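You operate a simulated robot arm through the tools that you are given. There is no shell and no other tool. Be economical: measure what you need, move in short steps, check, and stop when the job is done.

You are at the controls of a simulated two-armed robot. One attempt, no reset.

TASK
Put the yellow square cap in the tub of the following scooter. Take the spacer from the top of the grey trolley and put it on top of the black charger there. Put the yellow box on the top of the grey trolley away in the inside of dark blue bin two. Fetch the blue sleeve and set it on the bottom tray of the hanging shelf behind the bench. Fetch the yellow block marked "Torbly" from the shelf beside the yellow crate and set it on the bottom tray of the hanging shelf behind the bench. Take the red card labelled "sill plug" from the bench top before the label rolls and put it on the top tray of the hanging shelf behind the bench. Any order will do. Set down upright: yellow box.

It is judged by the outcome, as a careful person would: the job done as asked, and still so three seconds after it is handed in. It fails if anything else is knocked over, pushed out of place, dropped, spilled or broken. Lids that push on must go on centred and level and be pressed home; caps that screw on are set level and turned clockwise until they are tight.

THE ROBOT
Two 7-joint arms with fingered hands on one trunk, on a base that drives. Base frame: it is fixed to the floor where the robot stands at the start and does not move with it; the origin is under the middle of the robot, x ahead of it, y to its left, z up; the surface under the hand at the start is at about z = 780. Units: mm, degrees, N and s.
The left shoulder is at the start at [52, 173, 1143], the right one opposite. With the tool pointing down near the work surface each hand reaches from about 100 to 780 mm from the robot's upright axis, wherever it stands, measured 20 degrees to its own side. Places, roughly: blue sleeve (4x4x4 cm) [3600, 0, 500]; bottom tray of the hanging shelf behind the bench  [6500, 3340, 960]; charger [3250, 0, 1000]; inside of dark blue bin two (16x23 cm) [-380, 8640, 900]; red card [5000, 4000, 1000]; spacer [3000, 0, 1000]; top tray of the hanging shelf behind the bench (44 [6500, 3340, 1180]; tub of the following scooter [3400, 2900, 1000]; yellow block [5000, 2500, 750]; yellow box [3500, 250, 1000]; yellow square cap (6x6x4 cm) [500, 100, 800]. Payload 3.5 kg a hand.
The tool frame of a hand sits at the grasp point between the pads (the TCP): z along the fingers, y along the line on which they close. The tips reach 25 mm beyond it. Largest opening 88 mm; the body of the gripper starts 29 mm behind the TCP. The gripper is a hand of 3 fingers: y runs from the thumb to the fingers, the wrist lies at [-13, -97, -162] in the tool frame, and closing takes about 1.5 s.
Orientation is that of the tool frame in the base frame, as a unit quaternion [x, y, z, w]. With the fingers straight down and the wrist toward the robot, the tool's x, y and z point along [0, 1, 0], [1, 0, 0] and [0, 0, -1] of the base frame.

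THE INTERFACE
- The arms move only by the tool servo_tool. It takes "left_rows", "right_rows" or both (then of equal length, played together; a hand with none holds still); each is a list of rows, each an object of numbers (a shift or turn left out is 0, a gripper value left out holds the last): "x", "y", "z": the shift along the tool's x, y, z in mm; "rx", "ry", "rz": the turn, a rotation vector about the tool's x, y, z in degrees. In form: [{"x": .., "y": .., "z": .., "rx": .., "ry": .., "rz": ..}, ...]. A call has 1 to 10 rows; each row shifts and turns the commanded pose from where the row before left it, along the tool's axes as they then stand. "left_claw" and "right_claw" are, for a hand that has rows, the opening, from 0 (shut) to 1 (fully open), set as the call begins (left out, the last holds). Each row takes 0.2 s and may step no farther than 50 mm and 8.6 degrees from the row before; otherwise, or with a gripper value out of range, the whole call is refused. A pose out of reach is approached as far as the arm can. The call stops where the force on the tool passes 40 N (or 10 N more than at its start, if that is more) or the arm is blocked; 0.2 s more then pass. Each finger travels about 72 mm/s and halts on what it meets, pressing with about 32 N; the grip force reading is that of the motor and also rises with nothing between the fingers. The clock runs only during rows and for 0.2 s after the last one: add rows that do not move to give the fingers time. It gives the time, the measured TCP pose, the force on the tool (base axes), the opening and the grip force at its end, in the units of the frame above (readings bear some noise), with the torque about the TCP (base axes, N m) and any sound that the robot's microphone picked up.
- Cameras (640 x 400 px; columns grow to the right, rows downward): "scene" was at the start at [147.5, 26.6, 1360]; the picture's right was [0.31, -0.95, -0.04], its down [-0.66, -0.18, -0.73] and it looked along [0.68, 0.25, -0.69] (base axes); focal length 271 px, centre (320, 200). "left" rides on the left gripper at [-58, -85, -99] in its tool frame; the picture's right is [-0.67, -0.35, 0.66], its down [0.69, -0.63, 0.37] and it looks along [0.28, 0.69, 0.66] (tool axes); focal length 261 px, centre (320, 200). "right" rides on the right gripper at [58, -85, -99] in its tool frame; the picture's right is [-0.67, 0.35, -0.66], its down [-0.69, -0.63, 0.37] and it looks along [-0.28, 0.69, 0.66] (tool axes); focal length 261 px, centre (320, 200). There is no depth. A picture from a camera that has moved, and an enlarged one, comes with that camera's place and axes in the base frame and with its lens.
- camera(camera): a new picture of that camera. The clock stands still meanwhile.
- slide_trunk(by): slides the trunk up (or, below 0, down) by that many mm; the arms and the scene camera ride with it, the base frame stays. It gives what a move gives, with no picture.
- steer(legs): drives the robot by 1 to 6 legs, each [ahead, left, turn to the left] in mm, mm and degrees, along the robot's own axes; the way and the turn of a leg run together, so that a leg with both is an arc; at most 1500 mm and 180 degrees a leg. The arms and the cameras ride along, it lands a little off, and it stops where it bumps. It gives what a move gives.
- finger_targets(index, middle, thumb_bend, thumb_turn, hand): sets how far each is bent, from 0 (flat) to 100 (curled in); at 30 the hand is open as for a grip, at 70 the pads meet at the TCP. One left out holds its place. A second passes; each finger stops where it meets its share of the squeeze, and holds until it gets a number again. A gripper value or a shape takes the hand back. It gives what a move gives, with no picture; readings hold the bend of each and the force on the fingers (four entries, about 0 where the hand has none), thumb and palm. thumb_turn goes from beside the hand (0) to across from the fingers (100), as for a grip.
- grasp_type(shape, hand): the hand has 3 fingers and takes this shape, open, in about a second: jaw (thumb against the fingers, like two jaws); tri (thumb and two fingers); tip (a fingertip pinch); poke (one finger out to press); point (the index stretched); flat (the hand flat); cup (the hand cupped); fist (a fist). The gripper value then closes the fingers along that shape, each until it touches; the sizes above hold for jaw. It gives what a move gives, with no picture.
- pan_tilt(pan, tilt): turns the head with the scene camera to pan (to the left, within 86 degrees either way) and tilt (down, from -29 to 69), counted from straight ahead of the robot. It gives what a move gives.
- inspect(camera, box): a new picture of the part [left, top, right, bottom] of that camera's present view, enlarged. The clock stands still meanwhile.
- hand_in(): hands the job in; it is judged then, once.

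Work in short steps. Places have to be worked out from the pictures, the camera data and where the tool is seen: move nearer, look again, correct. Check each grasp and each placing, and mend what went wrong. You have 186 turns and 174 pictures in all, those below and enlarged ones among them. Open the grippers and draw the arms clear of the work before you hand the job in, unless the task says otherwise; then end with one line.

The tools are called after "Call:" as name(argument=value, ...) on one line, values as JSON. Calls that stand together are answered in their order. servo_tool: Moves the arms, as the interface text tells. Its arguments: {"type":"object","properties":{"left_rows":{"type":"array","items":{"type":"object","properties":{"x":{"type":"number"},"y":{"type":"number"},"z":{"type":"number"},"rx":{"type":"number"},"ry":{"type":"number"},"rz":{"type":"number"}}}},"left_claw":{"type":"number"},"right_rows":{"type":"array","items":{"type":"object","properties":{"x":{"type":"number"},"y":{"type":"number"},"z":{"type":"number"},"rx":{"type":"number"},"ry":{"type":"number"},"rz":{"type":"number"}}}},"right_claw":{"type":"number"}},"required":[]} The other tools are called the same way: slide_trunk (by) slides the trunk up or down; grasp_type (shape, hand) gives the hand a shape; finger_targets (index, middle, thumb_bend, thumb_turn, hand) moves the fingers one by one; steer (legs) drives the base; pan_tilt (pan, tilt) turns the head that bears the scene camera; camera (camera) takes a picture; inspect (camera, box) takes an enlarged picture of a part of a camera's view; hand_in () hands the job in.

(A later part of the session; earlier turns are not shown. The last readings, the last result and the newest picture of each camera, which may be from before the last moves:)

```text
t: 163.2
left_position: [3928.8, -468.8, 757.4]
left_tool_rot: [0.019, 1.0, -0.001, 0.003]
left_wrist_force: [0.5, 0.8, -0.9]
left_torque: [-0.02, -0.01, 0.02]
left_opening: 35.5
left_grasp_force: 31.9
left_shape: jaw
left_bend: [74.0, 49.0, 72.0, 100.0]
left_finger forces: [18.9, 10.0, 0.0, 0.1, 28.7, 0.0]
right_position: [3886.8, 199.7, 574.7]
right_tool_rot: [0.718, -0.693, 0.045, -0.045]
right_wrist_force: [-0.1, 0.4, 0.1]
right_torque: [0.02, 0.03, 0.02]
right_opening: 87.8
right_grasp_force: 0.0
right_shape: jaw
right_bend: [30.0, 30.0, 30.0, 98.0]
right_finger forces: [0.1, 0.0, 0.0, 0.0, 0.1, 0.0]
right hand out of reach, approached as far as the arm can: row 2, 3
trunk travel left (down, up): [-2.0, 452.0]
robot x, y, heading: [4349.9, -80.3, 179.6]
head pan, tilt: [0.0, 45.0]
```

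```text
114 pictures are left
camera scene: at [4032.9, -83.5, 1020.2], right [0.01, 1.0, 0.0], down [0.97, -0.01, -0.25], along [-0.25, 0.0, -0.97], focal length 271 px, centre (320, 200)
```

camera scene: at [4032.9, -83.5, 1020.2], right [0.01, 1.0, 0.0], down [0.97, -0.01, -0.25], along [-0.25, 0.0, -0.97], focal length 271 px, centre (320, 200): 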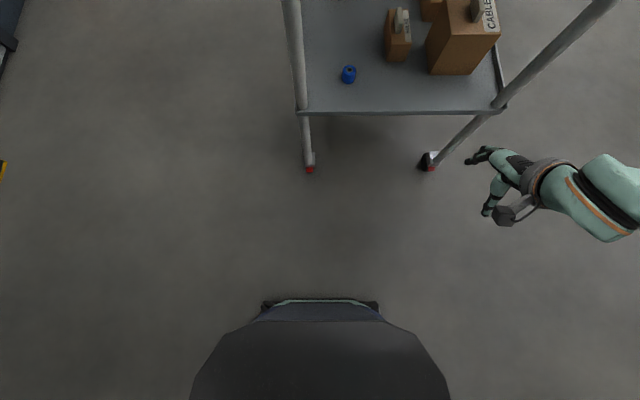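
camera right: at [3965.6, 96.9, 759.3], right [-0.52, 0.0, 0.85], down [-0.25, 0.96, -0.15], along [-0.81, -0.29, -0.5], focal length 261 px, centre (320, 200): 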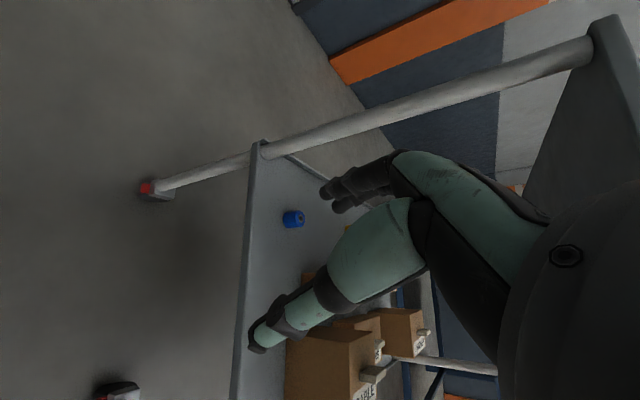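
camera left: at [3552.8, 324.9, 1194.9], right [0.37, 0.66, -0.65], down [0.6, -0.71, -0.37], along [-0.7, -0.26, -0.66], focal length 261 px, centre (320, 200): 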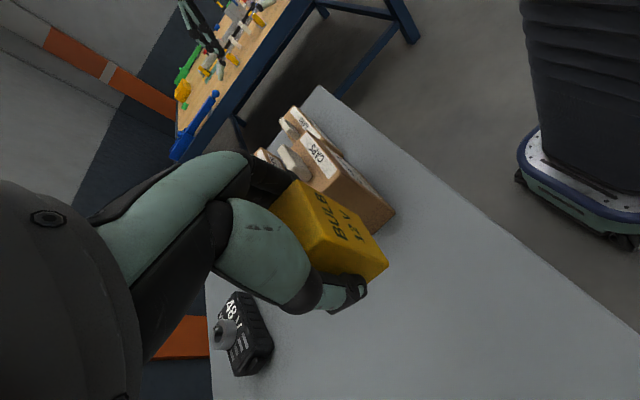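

The trunk leans forward when low, so the hand is too close to the shoulder. I'll shift the base left to line up with the sleeve, and extend the arm forward and down.

Call:
steer(legs=[[0, 165, 0]])

Call:
servo_tool(right_rows=[{"x": 25, "y": 25}, {"x": 25, "y": 25}, {"y": 30}, {"rx": -3.6}, {"rx": -3.6}, {"z": 20}, {}])

Call:
camera(camera="right")

Call:
camera(camera="scene")

```text
t: 164.7
left_position: [3928.0, -634.5, 757.2]
left_tool_rot: [0.018, 1.0, 0.001, 0.003]
left_wrist_force: [-0.4, 0.0, -0.9]
left_torque: [-0.01, 0.01, 0.01]
left_opening: 35.6
left_grasp_force: 32.2
left_shape: jaw
left_bend: [74.0, 49.0, 72.0, 100.0]
left_finger forces: [18.8, 10.0, 0.0, 0.0, 28.9, 0.1]
right_position: [3884.2, 32.9, 575.0]
right_tool_rot: [0.719, -0.693, 0.046, -0.045]
right_wrist_force: [0.1, 0.6, -0.4]
right_torque: [0.03, 0.01, -0.01]
right_opening: 87.8
right_grasp_force: 0.1
right_shape: jaw
right_bend: [30.0, 30.0, 30.0, 98.0]
right_finger forces: [0.0, 0.0, 0.0, 0.0, 0.1, 0.0]
trunk travel left (down, up): [-2.0, 452.0]
robot x, y, heading: [4351.1, -250.7, 180.1]
head pan, tilt: [0.0, 45.0]
```

```text
t: 166.3
left_position: [3928.9, -634.6, 757.5]
left_tool_rot: [0.019, 1.0, 0.0, 0.003]
left_wrist_force: [0.2, -0.9, 0.0]
left_torque: [-0.03, 0.01, -0.02]
left_opening: 35.6
left_grasp_force: 32.0
left_shape: jaw
left_bend: [74.0, 49.0, 72.0, 100.0]
left_finger forces: [18.9, 10.0, 0.0, 0.0, 28.9, 0.1]
right_position: [3807.9, -6.6, 571.1]
right_tool_rot: [0.72, -0.693, 0.027, -0.025]
right_wrist_force: [-0.9, -0.7, -0.3]
right_torque: [0.01, 0.01, 0.01]
right_opening: 88.0
right_grasp_force: 0.0
right_shape: jaw
right_bend: [30.0, 30.0, 30.0, 98.0]
right_finger forces: [0.1, 0.0, 0.0, 0.0, 0.1, 0.0]
right hand out of reach, approached as far as the arm can: row 4, 5, 6
trunk travel left (down, up): [-2.0, 452.0]
robot x, y, heading: [4351.6, -250.5, 179.9]
head pan, tilt: [0.0, 45.0]
```

```text
113 pictures are left
camera right: at [3888.1, -61.6, 675.5], right [-0.42, 0.66, 0.63], down [0.63, 0.71, -0.32], along [-0.66, 0.26, -0.71], focal length 261 px, centre (320, 200)
```

right: 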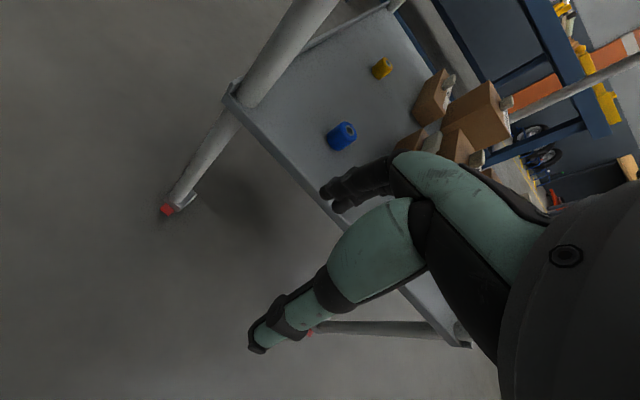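

```text
112 pictures are left
camera scene: at [4032.0, -249.4, 1020.2], right [0.0, 1.0, 0.0], down [0.97, 0.0, -0.25], along [-0.25, 0.0, -0.97], focal length 271 px, centre (320, 200)
```

scene: 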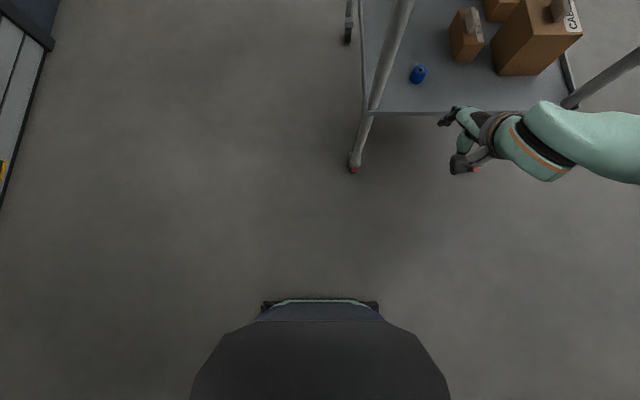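

Triangulating again: sleeve at about [3573, −11], top z≈480, tray z≈440, lower than I thought. My arm is folded too much; I'll extend it forward (above the sleeve height) and then try going lower.

Call:
servo_tool(right_rows=[{"y": 40}, {"y": 40}, {"y": 40}, {"y": 30}, {}])

Call:
servo_tool(right_rows=[{"z": 20}, {}])

```text
t: 167.5
left_position: [3929.6, -634.1, 757.6]
left_tool_rot: [0.018, 1.0, 0.001, 0.002]
left_wrist_force: [0.2, 0.3, -0.7]
left_torque: [0.03, 0.01, 0.01]
left_opening: 35.6
left_grasp_force: 32.1
left_shape: jaw
left_bend: [74.0, 49.0, 72.0, 100.0]
left_finger forces: [18.8, 10.1, 0.1, 0.1, 28.9, 0.0]
right_position: [3656.5, -13.1, 561.0]
right_tool_rot: [0.72, -0.694, 0.028, -0.024]
right_wrist_force: [-0.8, 0.8, 0.6]
right_torque: [-0.03, 0.02, 0.0]
right_opening: 88.0
right_grasp_force: 0.1
right_shape: jaw
right_bend: [30.0, 30.0, 30.0, 98.0]
right_finger forces: [0.0, 0.1, 0.0, 0.0, 0.1, 0.0]
trunk travel left (down, up): [-2.0, 452.0]
robot x, y, heading: [4351.4, -249.2, 179.7]
head pan, tilt: [0.0, 45.0]
```

```text
t: 168.1
left_position: [3929.2, -634.0, 757.5]
left_tool_rot: [0.018, 1.0, 0.0, 0.003]
left_wrist_force: [-0.3, -0.1, -0.6]
left_torque: [-0.01, 0.04, 0.01]
left_opening: 35.5
left_grasp_force: 32.0
left_shape: jaw
left_bend: [74.0, 49.0, 72.0, 100.0]
left_finger forces: [18.8, 10.0, 0.1, 0.0, 28.9, 0.1]
right_position: [3657.4, -12.1, 539.3]
right_tool_rot: [0.719, -0.694, 0.026, -0.025]
right_wrist_force: [1.0, 0.5, 0.1]
right_torque: [0.03, -0.02, 0.01]
right_opening: 88.0
right_grasp_force: 0.0
right_shape: jaw
right_bend: [30.0, 30.0, 30.0, 98.0]
right_finger forces: [0.0, 0.0, 0.0, 0.0, 0.0, 0.1]
trunk travel left (down, up): [-2.0, 452.0]
robot x, y, heading: [4349.9, -249.7, 179.7]
head pan, tilt: [0.0, 45.0]
```

That works. I'll move over the sleeve and check by camera.

Call:
servo_tool(right_rows=[{"y": 40}, {"y": 40}, {}])

Call:
camera(camera="right")

Call:
camera(camera="scene")

```text
t: 168.9
left_position: [3928.3, -634.9, 757.5]
left_tool_rot: [0.018, 1.0, 0.001, 0.003]
left_wrist_force: [-0.2, -0.1, -0.3]
left_torque: [-0.01, -0.03, 0.01]
left_opening: 35.6
left_grasp_force: 32.3
left_shape: jaw
left_bend: [74.0, 49.0, 72.0, 100.0]
left_finger forces: [18.7, 10.0, 0.0, 0.0, 29.0, 0.0]
right_position: [3579.6, -14.5, 533.4]
right_tool_rot: [0.72, -0.693, 0.027, -0.024]
right_wrist_force: [-0.2, 0.2, 0.7]
right_torque: [-0.03, 0.0, -0.03]
right_opening: 87.9
right_grasp_force: 0.0
right_shape: jaw
right_bend: [30.0, 30.0, 30.0, 98.0]
right_finger forces: [0.0, 0.0, 0.0, 0.0, 0.0, 0.0]
trunk travel left (down, up): [-2.0, 452.0]
robot x, y, heading: [4351.5, -249.3, 179.7]
head pan, tilt: [0.0, 45.0]
```

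```text
111 pictures are left
camera right: at [3660.0, -69.0, 638.3], right [-0.42, 0.66, 0.63], down [0.63, 0.71, -0.32], along [-0.66, 0.26, -0.71], focal length 261 px, centre (320, 200)
```

right: 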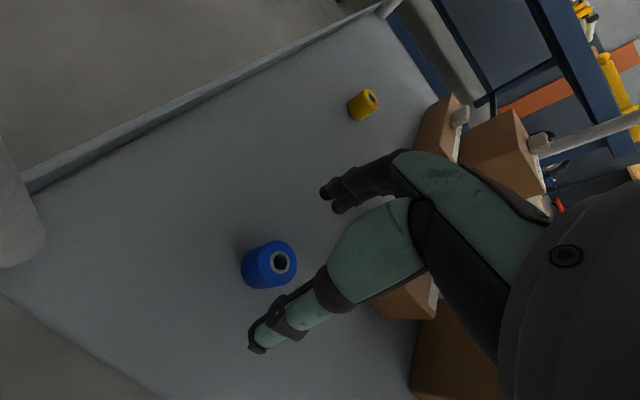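

```text
110 pictures are left
camera scene: at [4032.2, -249.3, 1020.4], right [0.0, 1.0, 0.0], down [0.97, 0.0, -0.25], along [-0.25, 0.0, -0.97], focal length 271 px, centre (320, 200)
```

scene: 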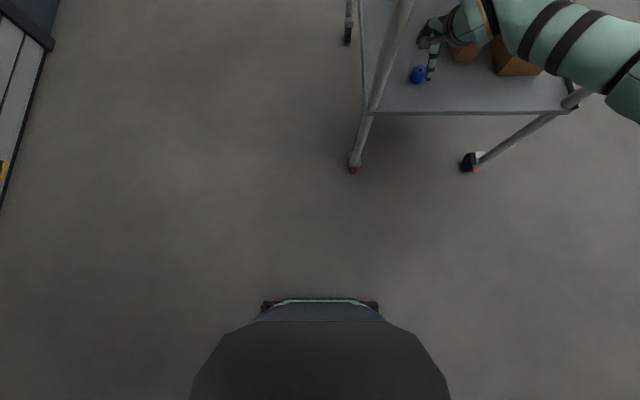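

Sleeve centre measured at [3580, −10]. I'll lower to z≈469 around it, in stages.

Call:
servo_tool(right_rows=[{"x": -4, "y": 2, "z": 25}, {"y": 2, "z": 20}, {"y": 2, "z": 18}, {}])

Call:
camera(camera="right")

```text
t: 169.9
left_position: [3931.5, -636.5, 759.2]
left_tool_rot: [0.018, 1.0, 0.0, 0.0]
left_wrist_force: [-0.2, 0.2, -0.9]
left_torque: [0.0, -0.01, -0.02]
left_opening: 35.5
left_grasp_force: 31.6
left_shape: jaw
left_bend: [74.0, 49.0, 72.0, 100.0]
left_finger forces: [18.8, 10.0, 0.1, 0.0, 28.9, 0.0]
right_position: [3577.5, -10.9, 476.7]
right_tool_rot: [0.721, -0.692, 0.023, -0.021]
right_wrist_force: [2.4, 0.2, 21.3]
right_torque: [0.2, 1.03, -0.03]
right_opening: 86.2
right_grasp_force: 0.0
right_shape: jaw
right_bend: [30.0, 30.0, 30.0, 98.0]
right_finger forces: [0.0, 21.2, 0.1, 0.0, 0.0, 0.0]
trunk travel left (down, up): [-2.0, 452.0]
robot x, y, heading: [4349.0, -249.8, 179.6]
head pan, tilt: [0.0, 45.0]
```

```text
109 pictures are left
camera right: at [3659.5, -65.7, 580.5], right [-0.41, 0.66, 0.63], down [0.63, 0.71, -0.33], along [-0.66, 0.26, -0.7], focal length 261 px, centre (320, 200)
```

right: 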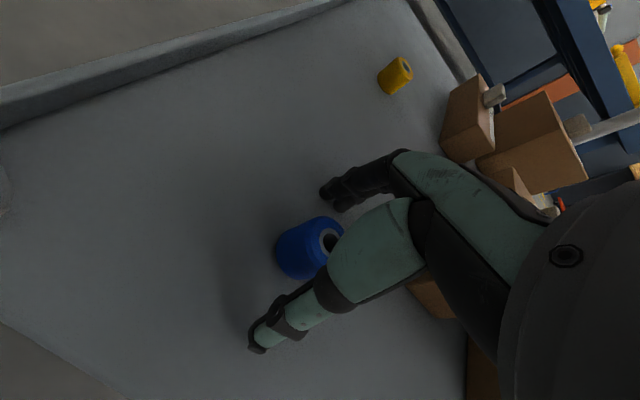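

Fingertip touches the tray; I'll rise 5 mm, close and lift.

Call:
servo_tool(right_rows=[{"z": -5}, {}])

Call:
servo_tool(right_rows=[{}, {}, {}, {}, {}, {}, {}, {}], right_claw=0)

Call:
camera(camera="right")

```text
t: 170.5
left_position: [3930.7, -634.8, 757.9]
left_tool_rot: [0.018, 1.0, 0.0, 0.002]
left_wrist_force: [0.1, -0.2, 0.1]
left_torque: [0.08, 0.0, 0.01]
left_opening: 35.6
left_grasp_force: 31.7
left_shape: jaw
left_bend: [74.0, 49.0, 72.0, 100.0]
left_finger forces: [18.9, 10.0, 0.1, 0.1, 29.0, 0.1]
right_position: [3577.4, -10.7, 479.0]
right_tool_rot: [0.72, -0.693, 0.026, -0.024]
right_wrist_force: [1.0, -0.1, 12.7]
right_torque: [0.07, 0.63, 0.0]
right_opening: 86.9
right_grasp_force: 0.0
right_shape: jaw
right_bend: [30.0, 30.0, 30.0, 98.0]
right_finger forces: [0.0, 12.5, 0.0, 0.0, 0.2, 0.0]
trunk travel left (down, up): [-2.0, 452.0]
robot x, y, heading: [4350.4, -251.4, 179.7]
head pan, tilt: [0.0, 45.0]
```

```text
t: 172.3
left_position: [3928.4, -635.3, 758.4]
left_tool_rot: [0.018, 1.0, 0.0, 0.002]
left_wrist_force: [0.0, -0.6, -0.4]
left_torque: [0.0, 0.02, 0.02]
left_opening: 35.8
left_grasp_force: 31.9
left_shape: jaw
left_bend: [74.0, 49.0, 72.0, 100.0]
left_finger forces: [18.9, 10.0, 0.0, 0.0, 28.9, 0.2]
right_position: [3577.5, -11.2, 478.2]
right_tool_rot: [0.72, -0.693, 0.024, -0.023]
right_wrist_force: [-5.0, -0.5, 11.3]
right_torque: [0.02, 0.6, -0.01]
right_opening: 26.4
right_grasp_force: 31.8
right_shape: jaw
right_bend: [27.0, 31.0, 37.0, 100.0]
right_finger forces: [18.1, 16.7, 0.1, 0.1, 23.0, 0.1]
trunk travel left (down, up): [-2.0, 452.0]
robot x, y, heading: [4351.9, -248.6, 179.6]
head pan, tilt: [0.0, 45.0]
```

```text
108 pictures are left
camera right: at [3658.7, -65.8, 582.0], right [-0.42, 0.66, 0.63], down [0.63, 0.71, -0.32], along [-0.66, 0.26, -0.71], focal length 261 px, centre (320, 200)
```

right: 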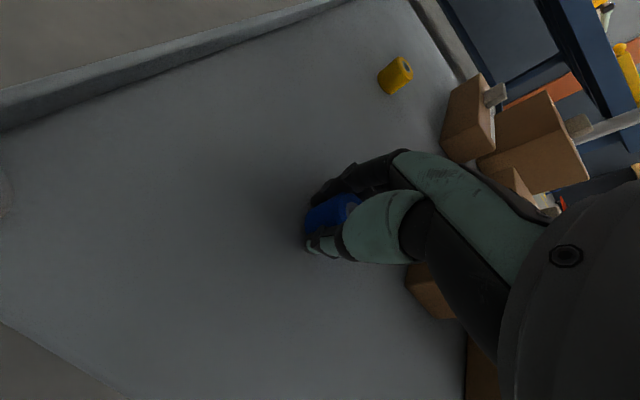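

Sleeve gripped. Lift 60 mm and back the base out.

Call:
servo_tool(right_rows=[{"z": -20}, {"z": -20}, {"z": -25}, {}])

Call:
camera(camera="right")

Call:
camera(camera="scene")

```text
t: 173.3
left_position: [3927.7, -634.4, 757.3]
left_tool_rot: [0.018, 1.0, -0.001, 0.003]
left_wrist_force: [-0.7, -0.3, -0.3]
left_torque: [-0.04, 0.0, 0.02]
left_opening: 35.7
left_grasp_force: 31.2
left_shape: jaw
left_bend: [74.0, 49.0, 72.0, 100.0]
left_finger forces: [18.8, 10.0, 0.0, 0.0, 29.0, 0.1]
right_position: [3573.3, -11.4, 542.3]
right_tool_rot: [0.72, -0.693, 0.026, -0.025]
right_wrist_force: [0.3, -0.7, 0.2]
right_torque: [0.0, -0.04, 0.0]
right_opening: 26.7
right_grasp_force: 32.2
right_shape: jaw
right_bend: [28.0, 32.0, 36.0, 100.0]
right_finger forces: [16.2, 9.7, 0.0, 0.0, 26.1, 0.0]
trunk travel left (down, up): [-2.0, 452.0]
robot x, y, heading: [4353.9, -248.6, 179.4]
head pan, tilt: [0.0, 45.0]
```

```text
107 pictures are left
camera right: at [3653.8, -65.8, 646.0], right [-0.42, 0.66, 0.63], down [0.63, 0.71, -0.32], along [-0.66, 0.26, -0.71], focal length 261 px, centre (320, 200)
```

right: 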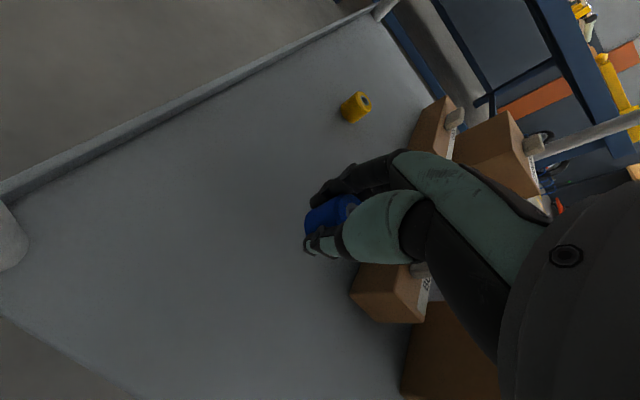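

```text
106 pictures are left
camera scene: at [4031.7, -249.4, 1020.1], right [0.0, 1.0, 0.0], down [0.97, 0.0, -0.25], along [-0.25, 0.0, -0.97], focal length 271 px, centre (320, 200)
```

scene: 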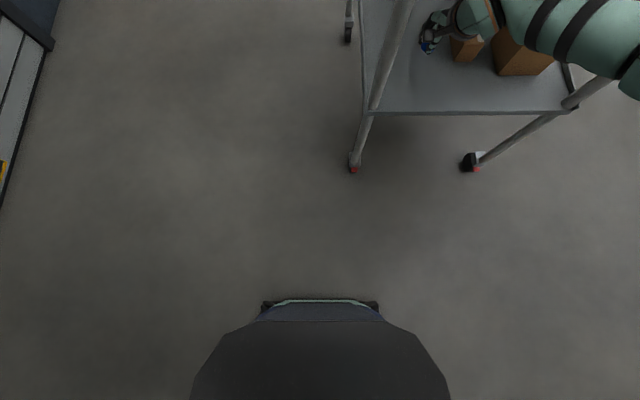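

Sleeve held. I'll back out from the trolley, raise the trunk, turn to face +y (north) and survey.

Call:
steer(legs=[[-480, 0, 0]])

Call:
slide_trunk(by=320)

Call:
steer(legs=[[0, 0, -90]])

Call:
pan_tilt(pan=0, tilt=10)

Call:
camera(camera="scene")

```text
t: 176.2
left_position: [4412.9, -636.9, 756.6]
left_tool_rot: [0.018, 1.0, 0.001, 0.003]
left_wrist_force: [0.1, -0.1, -0.3]
left_torque: [-0.01, 0.02, 0.01]
left_opening: 35.6
left_grasp_force: 32.6
left_shape: jaw
left_bend: [74.0, 49.0, 72.0, 100.0]
left_finger forces: [18.8, 10.0, 0.0, 0.0, 28.9, 0.0]
right_position: [4055.1, -14.3, 541.7]
right_tool_rot: [0.72, -0.693, 0.026, -0.025]
right_wrist_force: [0.3, 0.5, -0.4]
right_torque: [0.0, -0.02, -0.02]
right_opening: 26.5
right_grasp_force: 31.7
right_shape: jaw
right_bend: [72.0, 33.0, 36.0, 100.0]
right_finger forces: [14.3, 9.7, 0.0, 0.0, 25.6, 0.0]
trunk travel left (down, up): [-2.0, 452.0]
robot x, y, heading: [4834.2, -253.2, 179.7]
head pan, tilt: [0.0, 45.0]
```

```text
t: 179.3
left_position: [4411.9, -638.1, 1077.0]
left_tool_rot: [0.017, 1.0, -0.001, 0.002]
left_wrist_force: [0.9, -0.3, -0.2]
left_torque: [0.04, -0.01, -0.02]
left_opening: 35.7
left_grasp_force: 32.4
left_shape: jaw
left_bend: [74.0, 49.0, 72.0, 100.0]
left_finger forces: [18.8, 10.0, 0.0, 0.1, 28.9, 0.0]
right_position: [4072.6, -15.2, 1138.6]
right_tool_rot: [0.714, -0.687, -0.097, 0.094]
right_wrist_force: [-0.3, -0.8, -0.1]
right_torque: [-0.01, -0.01, 0.01]
right_opening: 26.3
right_grasp_force: 32.0
right_shape: jaw
right_bend: [72.0, 33.0, 36.0, 100.0]
right_finger forces: [14.2, 9.5, 0.1, 0.1, 25.1, 0.0]
trunk travel left (down, up): [-322.0, 132.0]
robot x, y, heading: [4834.5, -253.9, 179.6]
head pan, tilt: [0.0, 45.0]
```

```text
t: 183.5
left_position: [4446.1, 166.3, 1077.2]
left_tool_rot: [0.716, 0.698, -0.002, 0.002]
left_wrist_force: [0.3, 0.4, -0.6]
left_torque: [0.0, 0.01, -0.04]
left_opening: 35.3
left_grasp_force: 32.5
left_shape: jaw
left_bend: [74.0, 49.0, 72.0, 100.0]
left_finger forces: [18.8, 10.1, 0.0, 0.0, 28.6, 0.0]
right_position: [5064.5, 509.5, 1139.0]
right_tool_rot: [-0.024, 0.991, 0.135, 0.002]
right_wrist_force: [1.1, 0.4, -0.7]
right_torque: [0.0, 0.0, 0.0]
right_opening: 26.0
right_grasp_force: 31.7
right_shape: jaw
right_bend: [72.0, 33.0, 37.0, 100.0]
right_finger forces: [13.8, 9.3, 0.0, 0.0, 23.9, 0.0]
trunk travel left (down, up): [-322.0, 132.0]
robot x, y, heading: [4835.3, -253.5, 90.5]
head pan, tilt: [0.0, 45.0]
```

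```text
t: 184.5
left_position: [4444.2, 166.2, 1078.4]
left_tool_rot: [0.716, 0.698, -0.001, 0.002]
left_wrist_force: [0.2, 0.8, -1.0]
left_torque: [-0.02, 0.03, -0.01]
left_opening: 35.4
left_grasp_force: 32.2
left_shape: jaw
left_bend: [74.0, 49.0, 72.0, 100.0]
left_finger forces: [18.7, 10.0, 0.0, 0.0, 28.6, 0.1]
right_position: [5063.7, 509.6, 1139.8]
right_tool_rot: [-0.024, 0.99, 0.136, 0.003]
right_wrist_force: [0.3, 0.2, -0.3]
right_torque: [-0.01, 0.01, -0.01]
right_opening: 25.6
right_grasp_force: 32.1
right_shape: jaw
right_bend: [72.0, 33.0, 37.0, 100.0]
right_finger forces: [13.6, 9.3, 0.1, 0.0, 24.0, 0.0]
trunk travel left (down, up): [-322.0, 132.0]
robot x, y, heading: [4831.0, -252.3, 90.3]
head pan, tilt: [0.0, 10.0]
```

```text
105 pictures are left
camera scene: at [4834.0, -142.1, 1511.0], right [1.0, 0.01, 0.0], down [0.0, -0.22, -0.98], along [-0.01, 0.97, -0.22], focal length 271 px, centre (320, 200)
```

scene: 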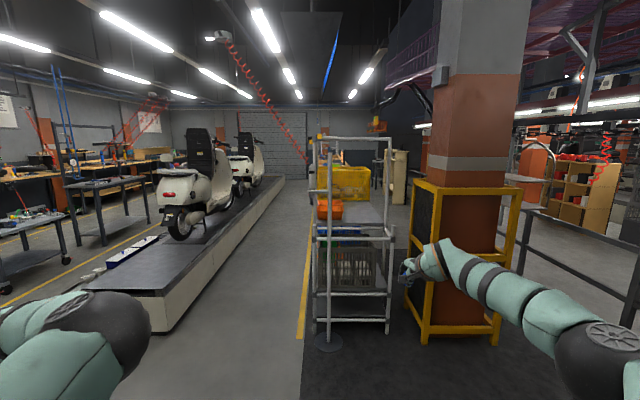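

The aisle runs north at x≈3700–4700; the wire rack stands at x≈4870–5390 from y≈1650. I'll drive up the aisle and look for the hanging shelf and bench.

Call:
steer(legs=[[0, 560, -0.4], [1500, 0, 0], [1500, 0, 0], [1000, 0, 0]])

Call:
pan_tilt(pan=-70, tilt=12)

Call:
camera(camera="scene")

Call:
pan_tilt(pan=-10, tilt=12)

Call:
camera(camera="scene")

```text
t: 206.5
left_position: [3852.2, 4147.7, 1076.8]
left_tool_rot: [0.713, 0.701, -0.001, 0.003]
left_wrist_force: [0.5, -0.2, 0.6]
left_torque: [0.0, -0.04, 0.0]
left_opening: 35.6
left_grasp_force: 32.3
left_shape: jaw
left_bend: [74.0, 49.0, 72.0, 100.0]
left_finger forces: [18.7, 9.9, 0.1, 0.0, 28.7, 0.1]
right_position: [4468.3, 4497.7, 1140.3]
right_tool_rot: [-0.029, 0.99, 0.136, 0.001]
right_wrist_force: [-0.7, -1.1, -0.8]
right_torque: [-0.02, -0.02, 0.0]
right_opening: 25.9
right_grasp_force: 32.5
right_shape: jaw
right_bend: [72.0, 33.0, 37.0, 100.0]
right_finger forces: [13.4, 9.4, 0.0, 0.0, 23.9, 0.0]
trunk travel left (down, up): [-322.0, 132.0]
robot x, y, heading: [4242.8, 3734.3, 91.0]
head pan, tilt: [0.0, 10.0]
```

```text
t: 207.9
left_position: [3852.3, 4147.7, 1077.2]
left_tool_rot: [0.713, 0.701, -0.002, 0.002]
left_wrist_force: [-0.7, 0.6, -0.7]
left_torque: [-0.02, 0.01, 0.0]
left_opening: 35.3
left_grasp_force: 32.2
left_shape: jaw
left_bend: [74.0, 49.0, 72.0, 100.0]
left_finger forces: [18.6, 10.1, 0.1, 0.0, 28.7, 0.0]
right_position: [4468.8, 4498.4, 1137.3]
right_tool_rot: [-0.03, 0.991, 0.134, 0.001]
right_wrist_force: [0.0, 0.4, -0.2]
right_torque: [-0.06, 0.01, 0.02]
right_opening: 25.8
right_grasp_force: 32.0
right_shape: jaw
right_bend: [72.0, 33.0, 37.0, 100.0]
right_finger forces: [13.4, 9.3, 0.0, 0.1, 23.9, 0.1]
trunk travel left (down, up): [-322.0, 132.0]
robot x, y, heading: [4245.4, 3736.3, 91.1]
head pan, tilt: [-70.0, 12.0]
```

```text
104 pictures are left
camera scene: at [4333.0, 3784.3, 1510.8], right [0.36, -0.93, 0.05], down [-0.19, -0.12, -0.97], along [0.91, 0.34, -0.22], focal length 271 px, centre (320, 200)
```

scene: 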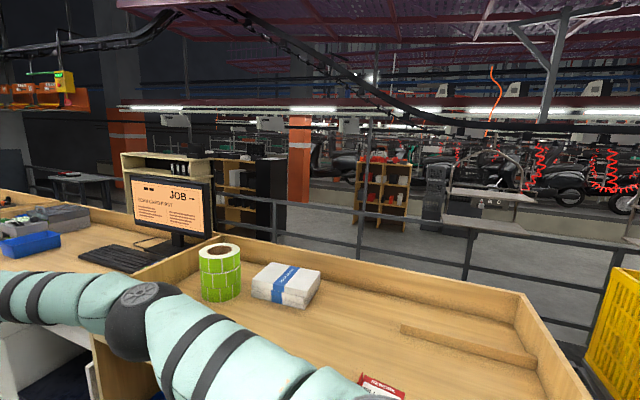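

```text
t: 209.2
left_position: [3852.6, 4147.7, 1076.5]
left_tool_rot: [0.713, 0.701, -0.002, 0.003]
left_wrist_force: [0.1, -0.8, -0.4]
left_torque: [0.0, 0.01, 0.01]
left_opening: 35.5
left_grasp_force: 32.2
left_shape: jaw
left_bend: [74.0, 49.0, 72.0, 100.0]
left_finger forces: [18.8, 10.1, 0.0, 0.1, 28.8, 0.1]
right_position: [4466.0, 4498.8, 1139.2]
right_tool_rot: [-0.03, 0.99, 0.135, 0.001]
right_wrist_force: [-0.2, -0.7, 0.2]
right_torque: [0.03, 0.01, 0.0]
right_opening: 25.7
right_grasp_force: 31.7
right_shape: jaw
right_bend: [72.0, 33.0, 37.0, 100.0]
right_finger forces: [13.4, 9.4, 0.0, 0.0, 23.9, 0.0]
trunk travel left (down, up): [-322.0, 132.0]
robot x, y, heading: [4246.1, 3731.8, 90.9]
head pan, tilt: [-10.0, 12.0]
```

```text
103 pictures are left
camera scene: at [4260.7, 3842.7, 1507.9], right [0.99, -0.16, 0.01], down [-0.03, -0.25, -0.97], along [0.15, 0.95, -0.25], focal length 271 px, centre (320, 200)
```

scene: 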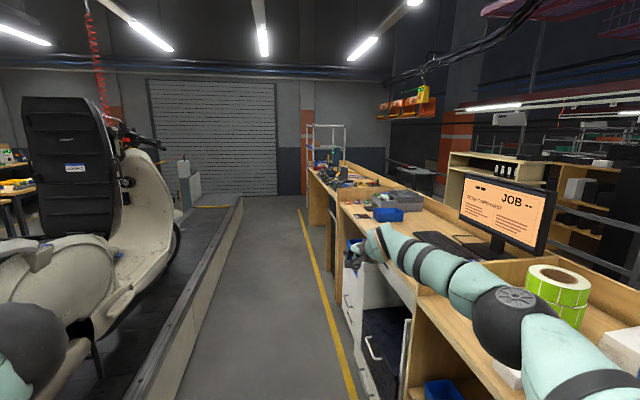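

The red card is on this bench in front of the green label roll. The hanging shelf should lie beyond the railing near pixel (490,190) in the right view. I'll zoom there.

Call:
pan_tilt(pan=-86, tilt=15)

Call:
inspect(camera="scene", box=[240, 80, 560, 280])

Call:
camera(camera="scene")

```text
t: 210.7
left_position: [3851.0, 4147.6, 1078.0]
left_tool_rot: [0.713, 0.702, -0.002, 0.003]
left_wrist_force: [0.0, -0.8, 0.3]
left_torque: [-0.04, 0.01, -0.01]
left_opening: 35.3
left_grasp_force: 31.4
left_shape: jaw
left_bend: [74.0, 49.0, 72.0, 100.0]
left_finger forces: [18.7, 10.0, 0.0, 0.0, 28.7, 0.1]
right_position: [4467.0, 4498.8, 1138.6]
right_tool_rot: [-0.03, 0.99, 0.135, 0.002]
right_wrist_force: [-0.2, -0.2, -0.1]
right_torque: [0.0, 0.01, -0.02]
right_opening: 25.8
right_grasp_force: 32.1
right_shape: jaw
right_bend: [72.0, 33.0, 37.0, 100.0]
right_finger forces: [13.4, 9.4, 0.1, 0.0, 23.9, 0.0]
trunk travel left (down, up): [-322.0, 132.0]
robot x, y, heading: [4245.5, 3738.1, 91.0]
head pan, tilt: [-85.9, 15.0]
```

```text
2.00 times, centred on (400, 180) of scene
camera zoom: at [4339.0, 3758.8, 1507.1], right [0.09, -0.99, 0.05], down [-0.26, -0.07, -0.96], along [0.96, 0.07, -0.26], focal length 543 px, centre (160, 240)
```

zoom: 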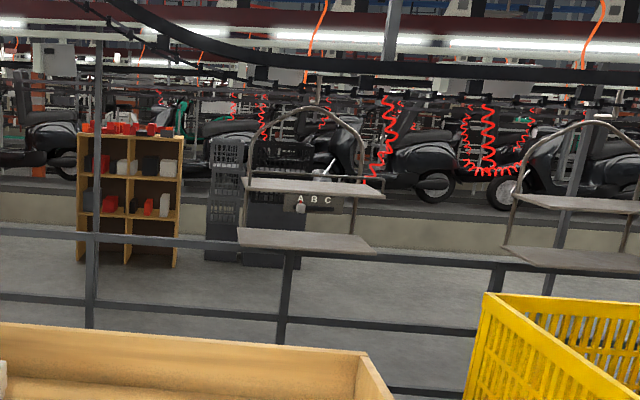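

```text
101 pictures are left
camera scene: at [4339.0, 3758.8, 1507.1], right [0.09, -0.99, 0.05], down [-0.26, -0.07, -0.96], along [0.96, 0.07, -0.26], focal length 271 px, centre (320, 200)
```

scene: 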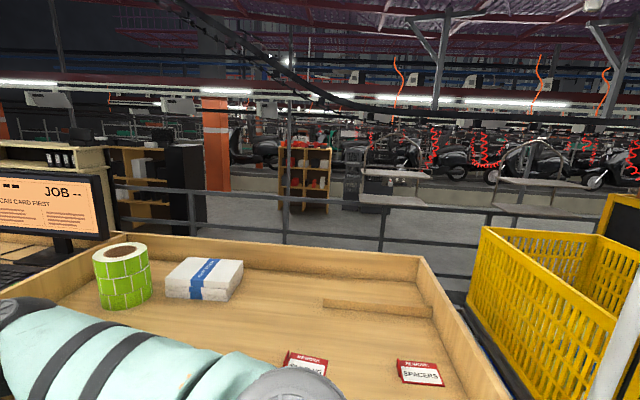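

The carrier's two trays hang on this side of the railing, in the corridor behind the bench (tray occludes the rail). I need the corridor's entrance; I'll back down the aisle and look between the yellow cage and the railing from the south.

Call:
steer(legs=[[-1500, 0, -1], [-1300, 0, 0], [0, -1500, 0], [0, -500, 0]])

Call:
pan_tilt(pan=0, tilt=20)

Call:
camera(camera="scene")

```text
t: 226.3
left_position: [4106.2, 1368.7, 1077.3]
left_tool_rot: [0.72, 0.694, -0.002, 0.003]
left_wrist_force: [0.6, 0.1, 0.2]
left_torque: [0.03, 0.06, 0.02]
left_opening: 35.2
left_grasp_force: 31.9
left_shape: jaw
left_bend: [74.0, 49.0, 72.0, 100.0]
left_finger forces: [18.7, 10.0, 0.0, 0.0, 28.8, 0.0]
right_position: [4720.2, 1705.9, 1147.3]
right_tool_rot: [-0.025, 0.989, 0.143, 0.002]
right_wrist_force: [-18.0, 21.9, 19.6]
right_torque: [-3.13, -2.23, -0.42]
right_opening: 25.8
right_grasp_force: 32.0
right_shape: jaw
right_bend: [72.0, 33.0, 37.0, 100.0]
right_finger forces: [13.0, 9.4, 0.1, 0.0, 23.7, 0.1]
trunk travel left (down, up): [-322.0, 132.0]
robot x, y, heading: [4489.4, 941.8, 89.8]
head pan, tilt: [-85.9, 15.0]
stopped in leg 3: the force on the tool passed its limit at 59 N (the readings are from after the stop); the commanded pose is now the measured one
```

```text
t: 227.9
left_position: [4102.5, 1369.6, 1075.8]
left_tool_rot: [0.722, 0.692, -0.001, 0.003]
left_wrist_force: [-0.6, -0.2, -0.9]
left_torque: [0.01, -0.01, -0.03]
left_opening: 35.4
left_grasp_force: 31.6
left_shape: jaw
left_bend: [74.0, 49.0, 72.0, 100.0]
left_finger forces: [18.7, 9.9, 0.0, 0.0, 28.8, 0.1]
right_position: [4720.3, 1704.0, 1145.2]
right_tool_rot: [-0.022, 0.99, 0.139, 0.004]
right_wrist_force: [-14.4, 6.7, 13.1]
right_torque: [-1.56, -1.7, -0.86]
right_opening: 25.8
right_grasp_force: 31.6
right_shape: jaw
right_bend: [72.0, 33.0, 37.0, 100.0]
right_finger forces: [13.0, 9.3, 0.0, 0.0, 23.7, 0.0]
trunk travel left (down, up): [-322.0, 132.0]
robot x, y, heading: [4493.8, 945.7, 89.4]
head pan, tilt: [0.0, 20.0]
```

```text
100 pictures are left
camera scene: at [4485.9, 1054.2, 1494.9], right [1.0, -0.01, 0.0], down [0.0, -0.39, -0.92], along [0.01, 0.92, -0.39], focal length 271 px, centre (320, 200)
```

scene: 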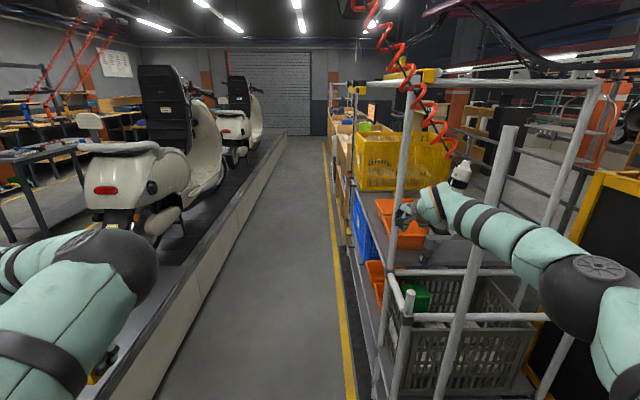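

I touched the rack's post with the extended right hand. I'll back away from it gently the way I came, then retreat south before going east.

Call:
steer(legs=[[0, 80, 0], [-700, 0, 0]])

Call:
camera(camera="scene")

Call:
camera(camera="right")

```text
t: 232.4
left_position: [4021.4, 677.9, 1076.5]
left_tool_rot: [0.724, 0.69, -0.002, 0.002]
left_wrist_force: [-0.9, -0.5, -0.3]
left_torque: [-0.01, -0.02, 0.01]
left_opening: 35.5
left_grasp_force: 32.6
left_shape: jaw
left_bend: [74.0, 49.0, 72.0, 100.0]
left_finger forces: [18.7, 10.0, 0.1, 0.1, 28.8, 0.1]
right_position: [4641.8, 1010.9, 1142.7]
right_tool_rot: [-0.019, 0.99, 0.138, 0.001]
right_wrist_force: [-0.2, 0.0, 0.1]
right_torque: [0.01, -0.03, -0.02]
right_opening: 25.9
right_grasp_force: 32.0
right_shape: jaw
right_bend: [72.0, 33.0, 37.0, 100.0]
right_finger forces: [13.0, 9.4, 0.1, 0.0, 23.7, 0.0]
trunk travel left (down, up): [-322.0, 132.0]
robot x, y, heading: [4403.1, 252.9, 89.3]
head pan, tilt: [0.0, 20.0]
```

```text
99 pictures are left
camera scene: at [4404.2, 361.2, 1494.7], right [1.0, -0.01, 0.0], down [-0.01, -0.39, -0.92], along [0.01, 0.92, -0.39], focal length 271 px, centre (320, 200)
```

scene: 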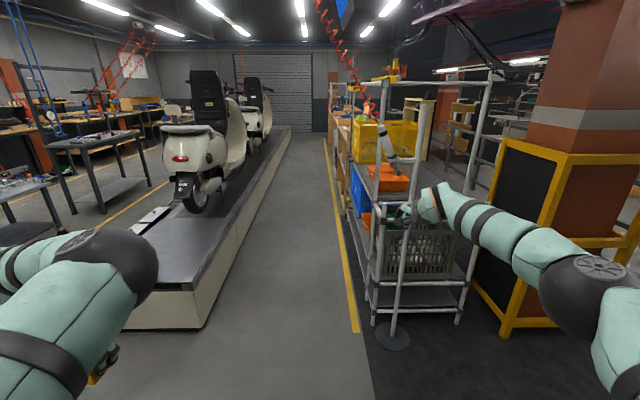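

```text
98 pictures are left
camera right: at [4588.5, 898.5, 1213.2], right [0.66, 0.18, 0.73], down [0.71, -0.48, -0.52], along [0.26, 0.86, -0.44], focal length 261 px, centre (320, 200)
```

right: 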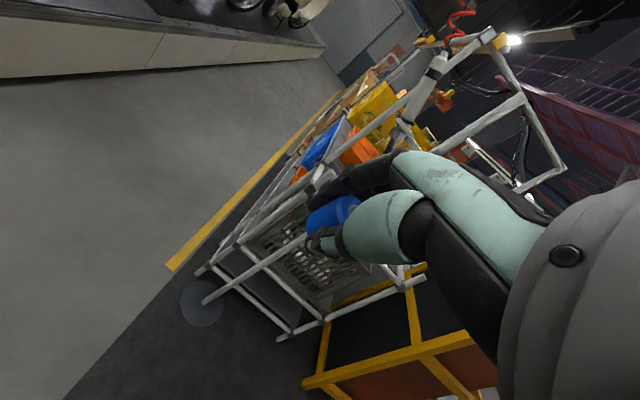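

The rack and pole-stand are undisturbed. Now strafe east along y≈250 to view the cage/railing gap.

Call:
steer(legs=[[-150, 0, 0.6], [0, -1500, 0]])

Call:
camera(camera="scene")

```text
t: 240.8
left_position: [5525.1, 517.2, 1077.0]
left_tool_rot: [0.722, 0.692, -0.002, 0.002]
left_wrist_force: [0.8, 0.2, -0.8]
left_torque: [0.0, 0.01, -0.02]
left_opening: 35.3
left_grasp_force: 32.0
left_shape: jaw
left_bend: [74.0, 49.0, 72.0, 100.0]
left_finger forces: [18.7, 10.0, 0.0, 0.0, 28.7, 0.0]
right_position: [6144.4, 853.6, 1143.4]
right_tool_rot: [-0.022, 0.99, 0.139, 0.002]
right_wrist_force: [0.4, 0.2, 0.2]
right_torque: [-0.02, 0.03, 0.02]
right_opening: 25.8
right_grasp_force: 31.8
right_shape: jaw
right_bend: [72.0, 33.0, 37.0, 100.0]
right_finger forces: [13.1, 9.4, 0.0, 0.0, 23.7, 0.1]
trunk travel left (down, up): [-322.0, 132.0]
robot x, y, heading: [5906.4, 95.0, 89.5]
head pan, tilt: [0.0, 20.0]
```

```text
97 pictures are left
camera scene: at [5909.6, 203.3, 1494.8], right [1.0, -0.01, 0.0], down [0.0, -0.39, -0.92], along [0.01, 0.92, -0.39], focal length 271 px, centre (320, 200)
```

scene: 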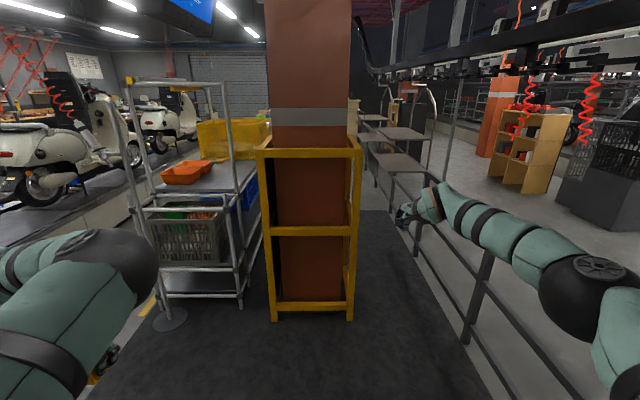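

The corridor between cage (x≈6134) and railing (x≈6850) is ~700 wide, but a nearer carrier hangs at y≈2150. I'll zoom to judge clearances.

Call:
inspect(camera="scene", box=[330, 60, 490, 160])

Call:
inspect(camera="scene", box=[330, 110, 490, 210])

```text
4.00 times, centred on (410, 110) of scene
camera zoom: at [5909.6, 203.3, 1494.8], right [1.0, -0.01, 0.0], down [0.0, -0.39, -0.92], along [0.01, 0.92, -0.39], focal length 1085 px, centre (-40, 560)
```

zoom: 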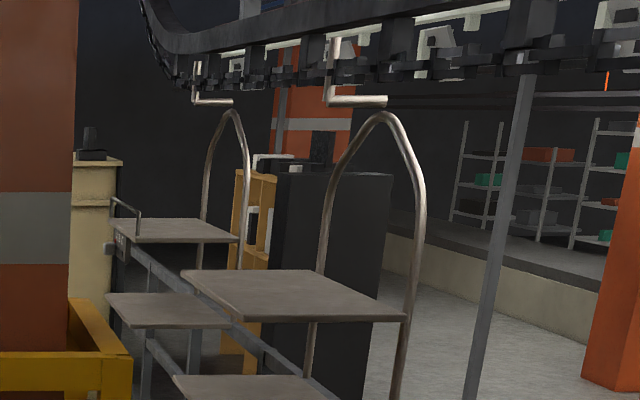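

```text
4.00 times, centred on (410, 160) of scene
camera zoom: at [5909.6, 203.3, 1494.8], right [1.0, -0.01, 0.0], down [0.0, -0.39, -0.92], along [0.01, 0.92, -0.39], focal length 1085 px, centre (-40, 360)
```

zoom: 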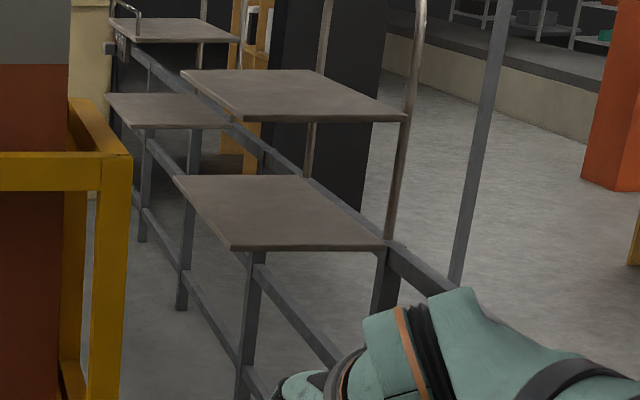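

South is blocked by the cage plus the nearer carrier. I'll go back to the aisle and north along it to look for the corridor's northern entrance.

Call:
steer(legs=[[0, 1500, 0.3], [0, 130, 0], [1500, 0, 0], [1500, 0, 0], [1500, 0, 0], [1400, 0, 0]])

Call:
pan_tilt(pan=-35, tilt=10)

Call:
camera(camera="scene")

```text
t: 276.7
left_position: [3808.7, 6384.0, 1076.1]
left_tool_rot: [0.711, 0.703, -0.002, 0.002]
left_wrist_force: [-0.1, 0.0, -0.6]
left_torque: [-0.02, 0.0, -0.01]
left_opening: 35.2
left_grasp_force: 31.8
left_shape: jaw
left_bend: [74.0, 49.0, 72.0, 100.0]
left_finger forces: [18.8, 10.1, 0.0, 0.0, 28.7, 0.0]
right_position: [4417.9, 6736.4, 1143.1]
right_tool_rot: [-0.038, 0.99, 0.139, -0.001]
right_wrist_force: [-0.3, -0.7, -0.5]
right_torque: [-0.02, 0.01, -0.01]
right_opening: 25.8
right_grasp_force: 31.7
right_shape: jaw
right_bend: [72.0, 33.0, 37.0, 100.0]
right_finger forces: [12.8, 9.5, 0.0, 0.0, 23.6, 0.0]
trunk travel left (down, up): [-322.0, 132.0]
robot x, y, heading: [4202.5, 5973.8, 91.3]
head pan, tilt: [0.0, 20.0]
```

```text
t: 277.7
left_position: [3809.1, 6383.7, 1076.6]
left_tool_rot: [0.711, 0.704, -0.002, 0.002]
left_wrist_force: [-0.2, -0.4, -0.9]
left_torque: [0.01, 0.01, 0.02]
left_opening: 35.4
left_grasp_force: 31.9
left_shape: jaw
left_bend: [74.0, 49.0, 72.0, 100.0]
left_finger forces: [18.7, 10.0, 0.1, 0.0, 28.7, 0.0]
right_position: [4416.5, 6736.7, 1142.8]
right_tool_rot: [-0.038, 0.989, 0.14, -0.001]
right_wrist_force: [0.7, 0.2, 0.3]
right_torque: [0.0, 0.0, -0.03]
right_opening: 25.5
right_grasp_force: 32.1
right_shape: jaw
right_bend: [72.0, 33.0, 37.0, 100.0]
right_finger forces: [12.9, 9.6, 0.0, 0.1, 23.6, 0.0]
trunk travel left (down, up): [-322.0, 132.0]
robot x, y, heading: [4203.4, 5966.5, 91.1]
head pan, tilt: [-35.0, 10.0]
```

```text
94 pictures are left
camera scene: at [4256.0, 6065.4, 1511.9], right [0.83, -0.55, 0.03], down [-0.1, -0.19, -0.98], along [0.55, 0.81, -0.21], focal length 271 px, centre (320, 200)
```

scene: 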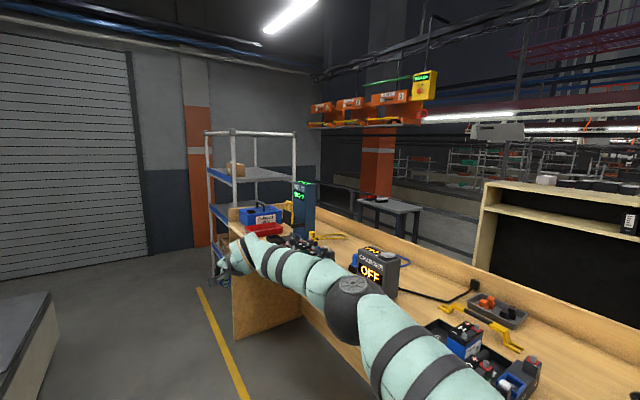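

There seems to be a gap between the bench's north end (y≈7950) and the rack near the wall (y≈8900). I'll move up and look east through it.

Call:
steer(legs=[[1500, 60, -1], [800, 0, 0]])

Call:
pan_tilt(pan=-80, tilt=18)

Call:
camera(camera="scene")

```text
refused: leg 1 is longer than a leg can be; nothing moved
```

```text
t: 278.9
left_position: [3807.7, 6384.0, 1076.9]
left_tool_rot: [0.712, 0.703, -0.002, 0.002]
left_wrist_force: [-0.3, 0.1, -0.3]
left_torque: [0.01, 0.03, -0.02]
left_opening: 35.0
left_grasp_force: 32.2
left_shape: jaw
left_bend: [74.0, 49.0, 72.0, 100.0]
left_finger forces: [18.8, 9.9, 0.0, 0.0, 28.7, 0.0]
right_position: [4417.6, 6736.5, 1143.4]
right_tool_rot: [-0.037, 0.99, 0.139, -0.002]
right_wrist_force: [0.0, 0.9, 0.0]
right_torque: [0.02, 0.01, 0.0]
right_opening: 25.7
right_grasp_force: 32.0
right_shape: jaw
right_bend: [72.0, 33.0, 37.0, 100.0]
right_finger forces: [12.9, 9.5, 0.0, 0.0, 23.5, 0.1]
trunk travel left (down, up): [-322.0, 132.0]
robot x, y, heading: [4208.1, 5971.7, 91.4]
head pan, tilt: [-80.0, 18.0]
```

```text
93 pictures are left
camera scene: at [4295.9, 6005.9, 1501.8], right [0.2, -0.98, 0.05], down [-0.3, -0.11, -0.95], along [0.93, 0.17, -0.32], focal length 271 px, centre (320, 200)
```

scene: 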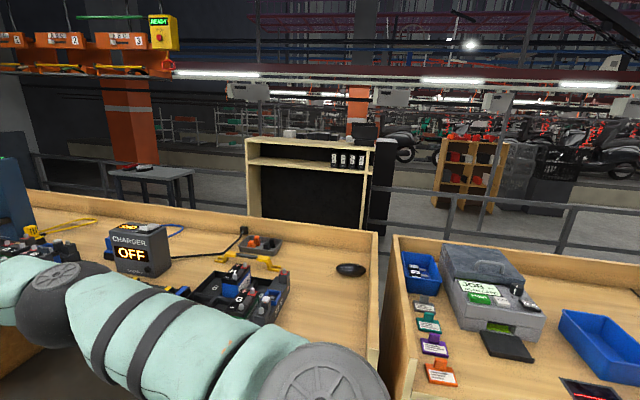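

Leg slightly too long; I'll resend it in shorter legs and look again.

Call:
steer(legs=[[1200, 50, -1], [900, 0, 0]])

Call:
camera(camera="scene")

Call:
pan_tilt(pan=-40, tilt=22)

Call:
camera(camera="scene")

```text
t: 289.3
left_position: [3759.8, 8499.0, 1077.9]
left_tool_rot: [0.72, 0.694, -0.002, 0.002]
left_wrist_force: [-0.7, -0.1, -0.5]
left_torque: [0.01, -0.02, 0.01]
left_opening: 35.1
left_grasp_force: 32.3
left_shape: jaw
left_bend: [74.0, 49.0, 72.0, 100.0]
left_finger forces: [18.7, 10.0, 0.1, 0.0, 28.7, 0.1]
right_position: [4374.8, 8837.2, 1143.5]
right_tool_rot: [-0.025, 0.99, 0.139, 0.001]
right_wrist_force: [0.0, 0.0, -1.1]
right_torque: [-0.04, -0.03, 0.03]
right_opening: 25.7
right_grasp_force: 31.8
right_shape: jaw
right_bend: [72.0, 33.0, 37.0, 100.0]
right_finger forces: [12.9, 9.5, 0.0, 0.0, 23.6, 0.1]
trunk travel left (down, up): [-322.0, 132.0]
robot x, y, heading: [4143.5, 8076.1, 89.7]
head pan, tilt: [-80.0, 18.0]
```

```text
92 pictures are left
camera scene: at [4236.7, 8108.9, 1501.8], right [0.17, -0.98, 0.05], down [-0.3, -0.1, -0.95], along [0.94, 0.15, -0.32], focal length 271 px, centre (320, 200)
```

scene: 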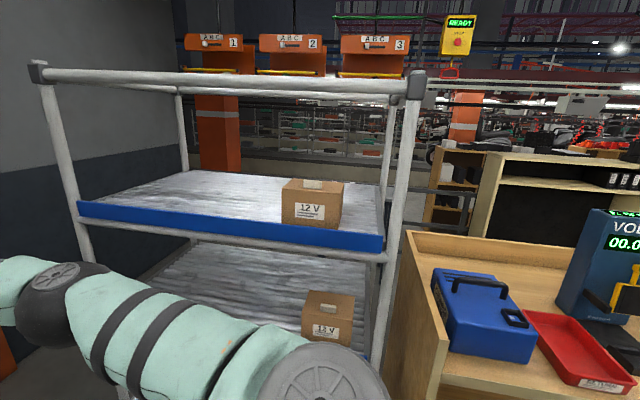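

```text
t: 290.4
left_position: [3758.4, 8498.8, 1077.8]
left_tool_rot: [0.719, 0.695, -0.001, 0.001]
left_wrist_force: [-0.4, -0.6, -0.5]
left_torque: [-0.02, 0.02, 0.0]
left_opening: 35.1
left_grasp_force: 31.7
left_shape: jaw
left_bend: [74.0, 49.0, 72.0, 100.0]
left_finger forces: [18.8, 10.0, 0.1, 0.1, 28.7, 0.0]
right_position: [4374.9, 8837.0, 1145.5]
right_tool_rot: [-0.026, 0.99, 0.14, 0.001]
right_wrist_force: [-0.1, 0.4, -0.5]
right_torque: [0.01, 0.04, 0.0]
right_opening: 26.0
right_grasp_force: 31.7
right_shape: jaw
right_bend: [72.0, 33.0, 37.0, 100.0]
right_finger forces: [12.9, 9.6, 0.1, 0.0, 23.6, 0.1]
trunk travel left (down, up): [-322.0, 132.0]
robot x, y, heading: [4141.5, 8074.5, 90.1]
head pan, tilt: [-40.0, 22.0]
```

```text
91 pictures are left
camera scene: at [4204.7, 8164.0, 1492.7], right [0.76, -0.64, 0.03], down [-0.24, -0.33, -0.91], along [0.6, 0.69, -0.41], focal length 271 px, centre (320, 200)
```

scene: 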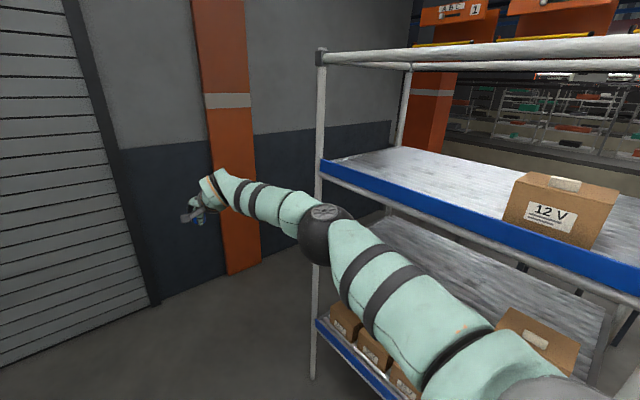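

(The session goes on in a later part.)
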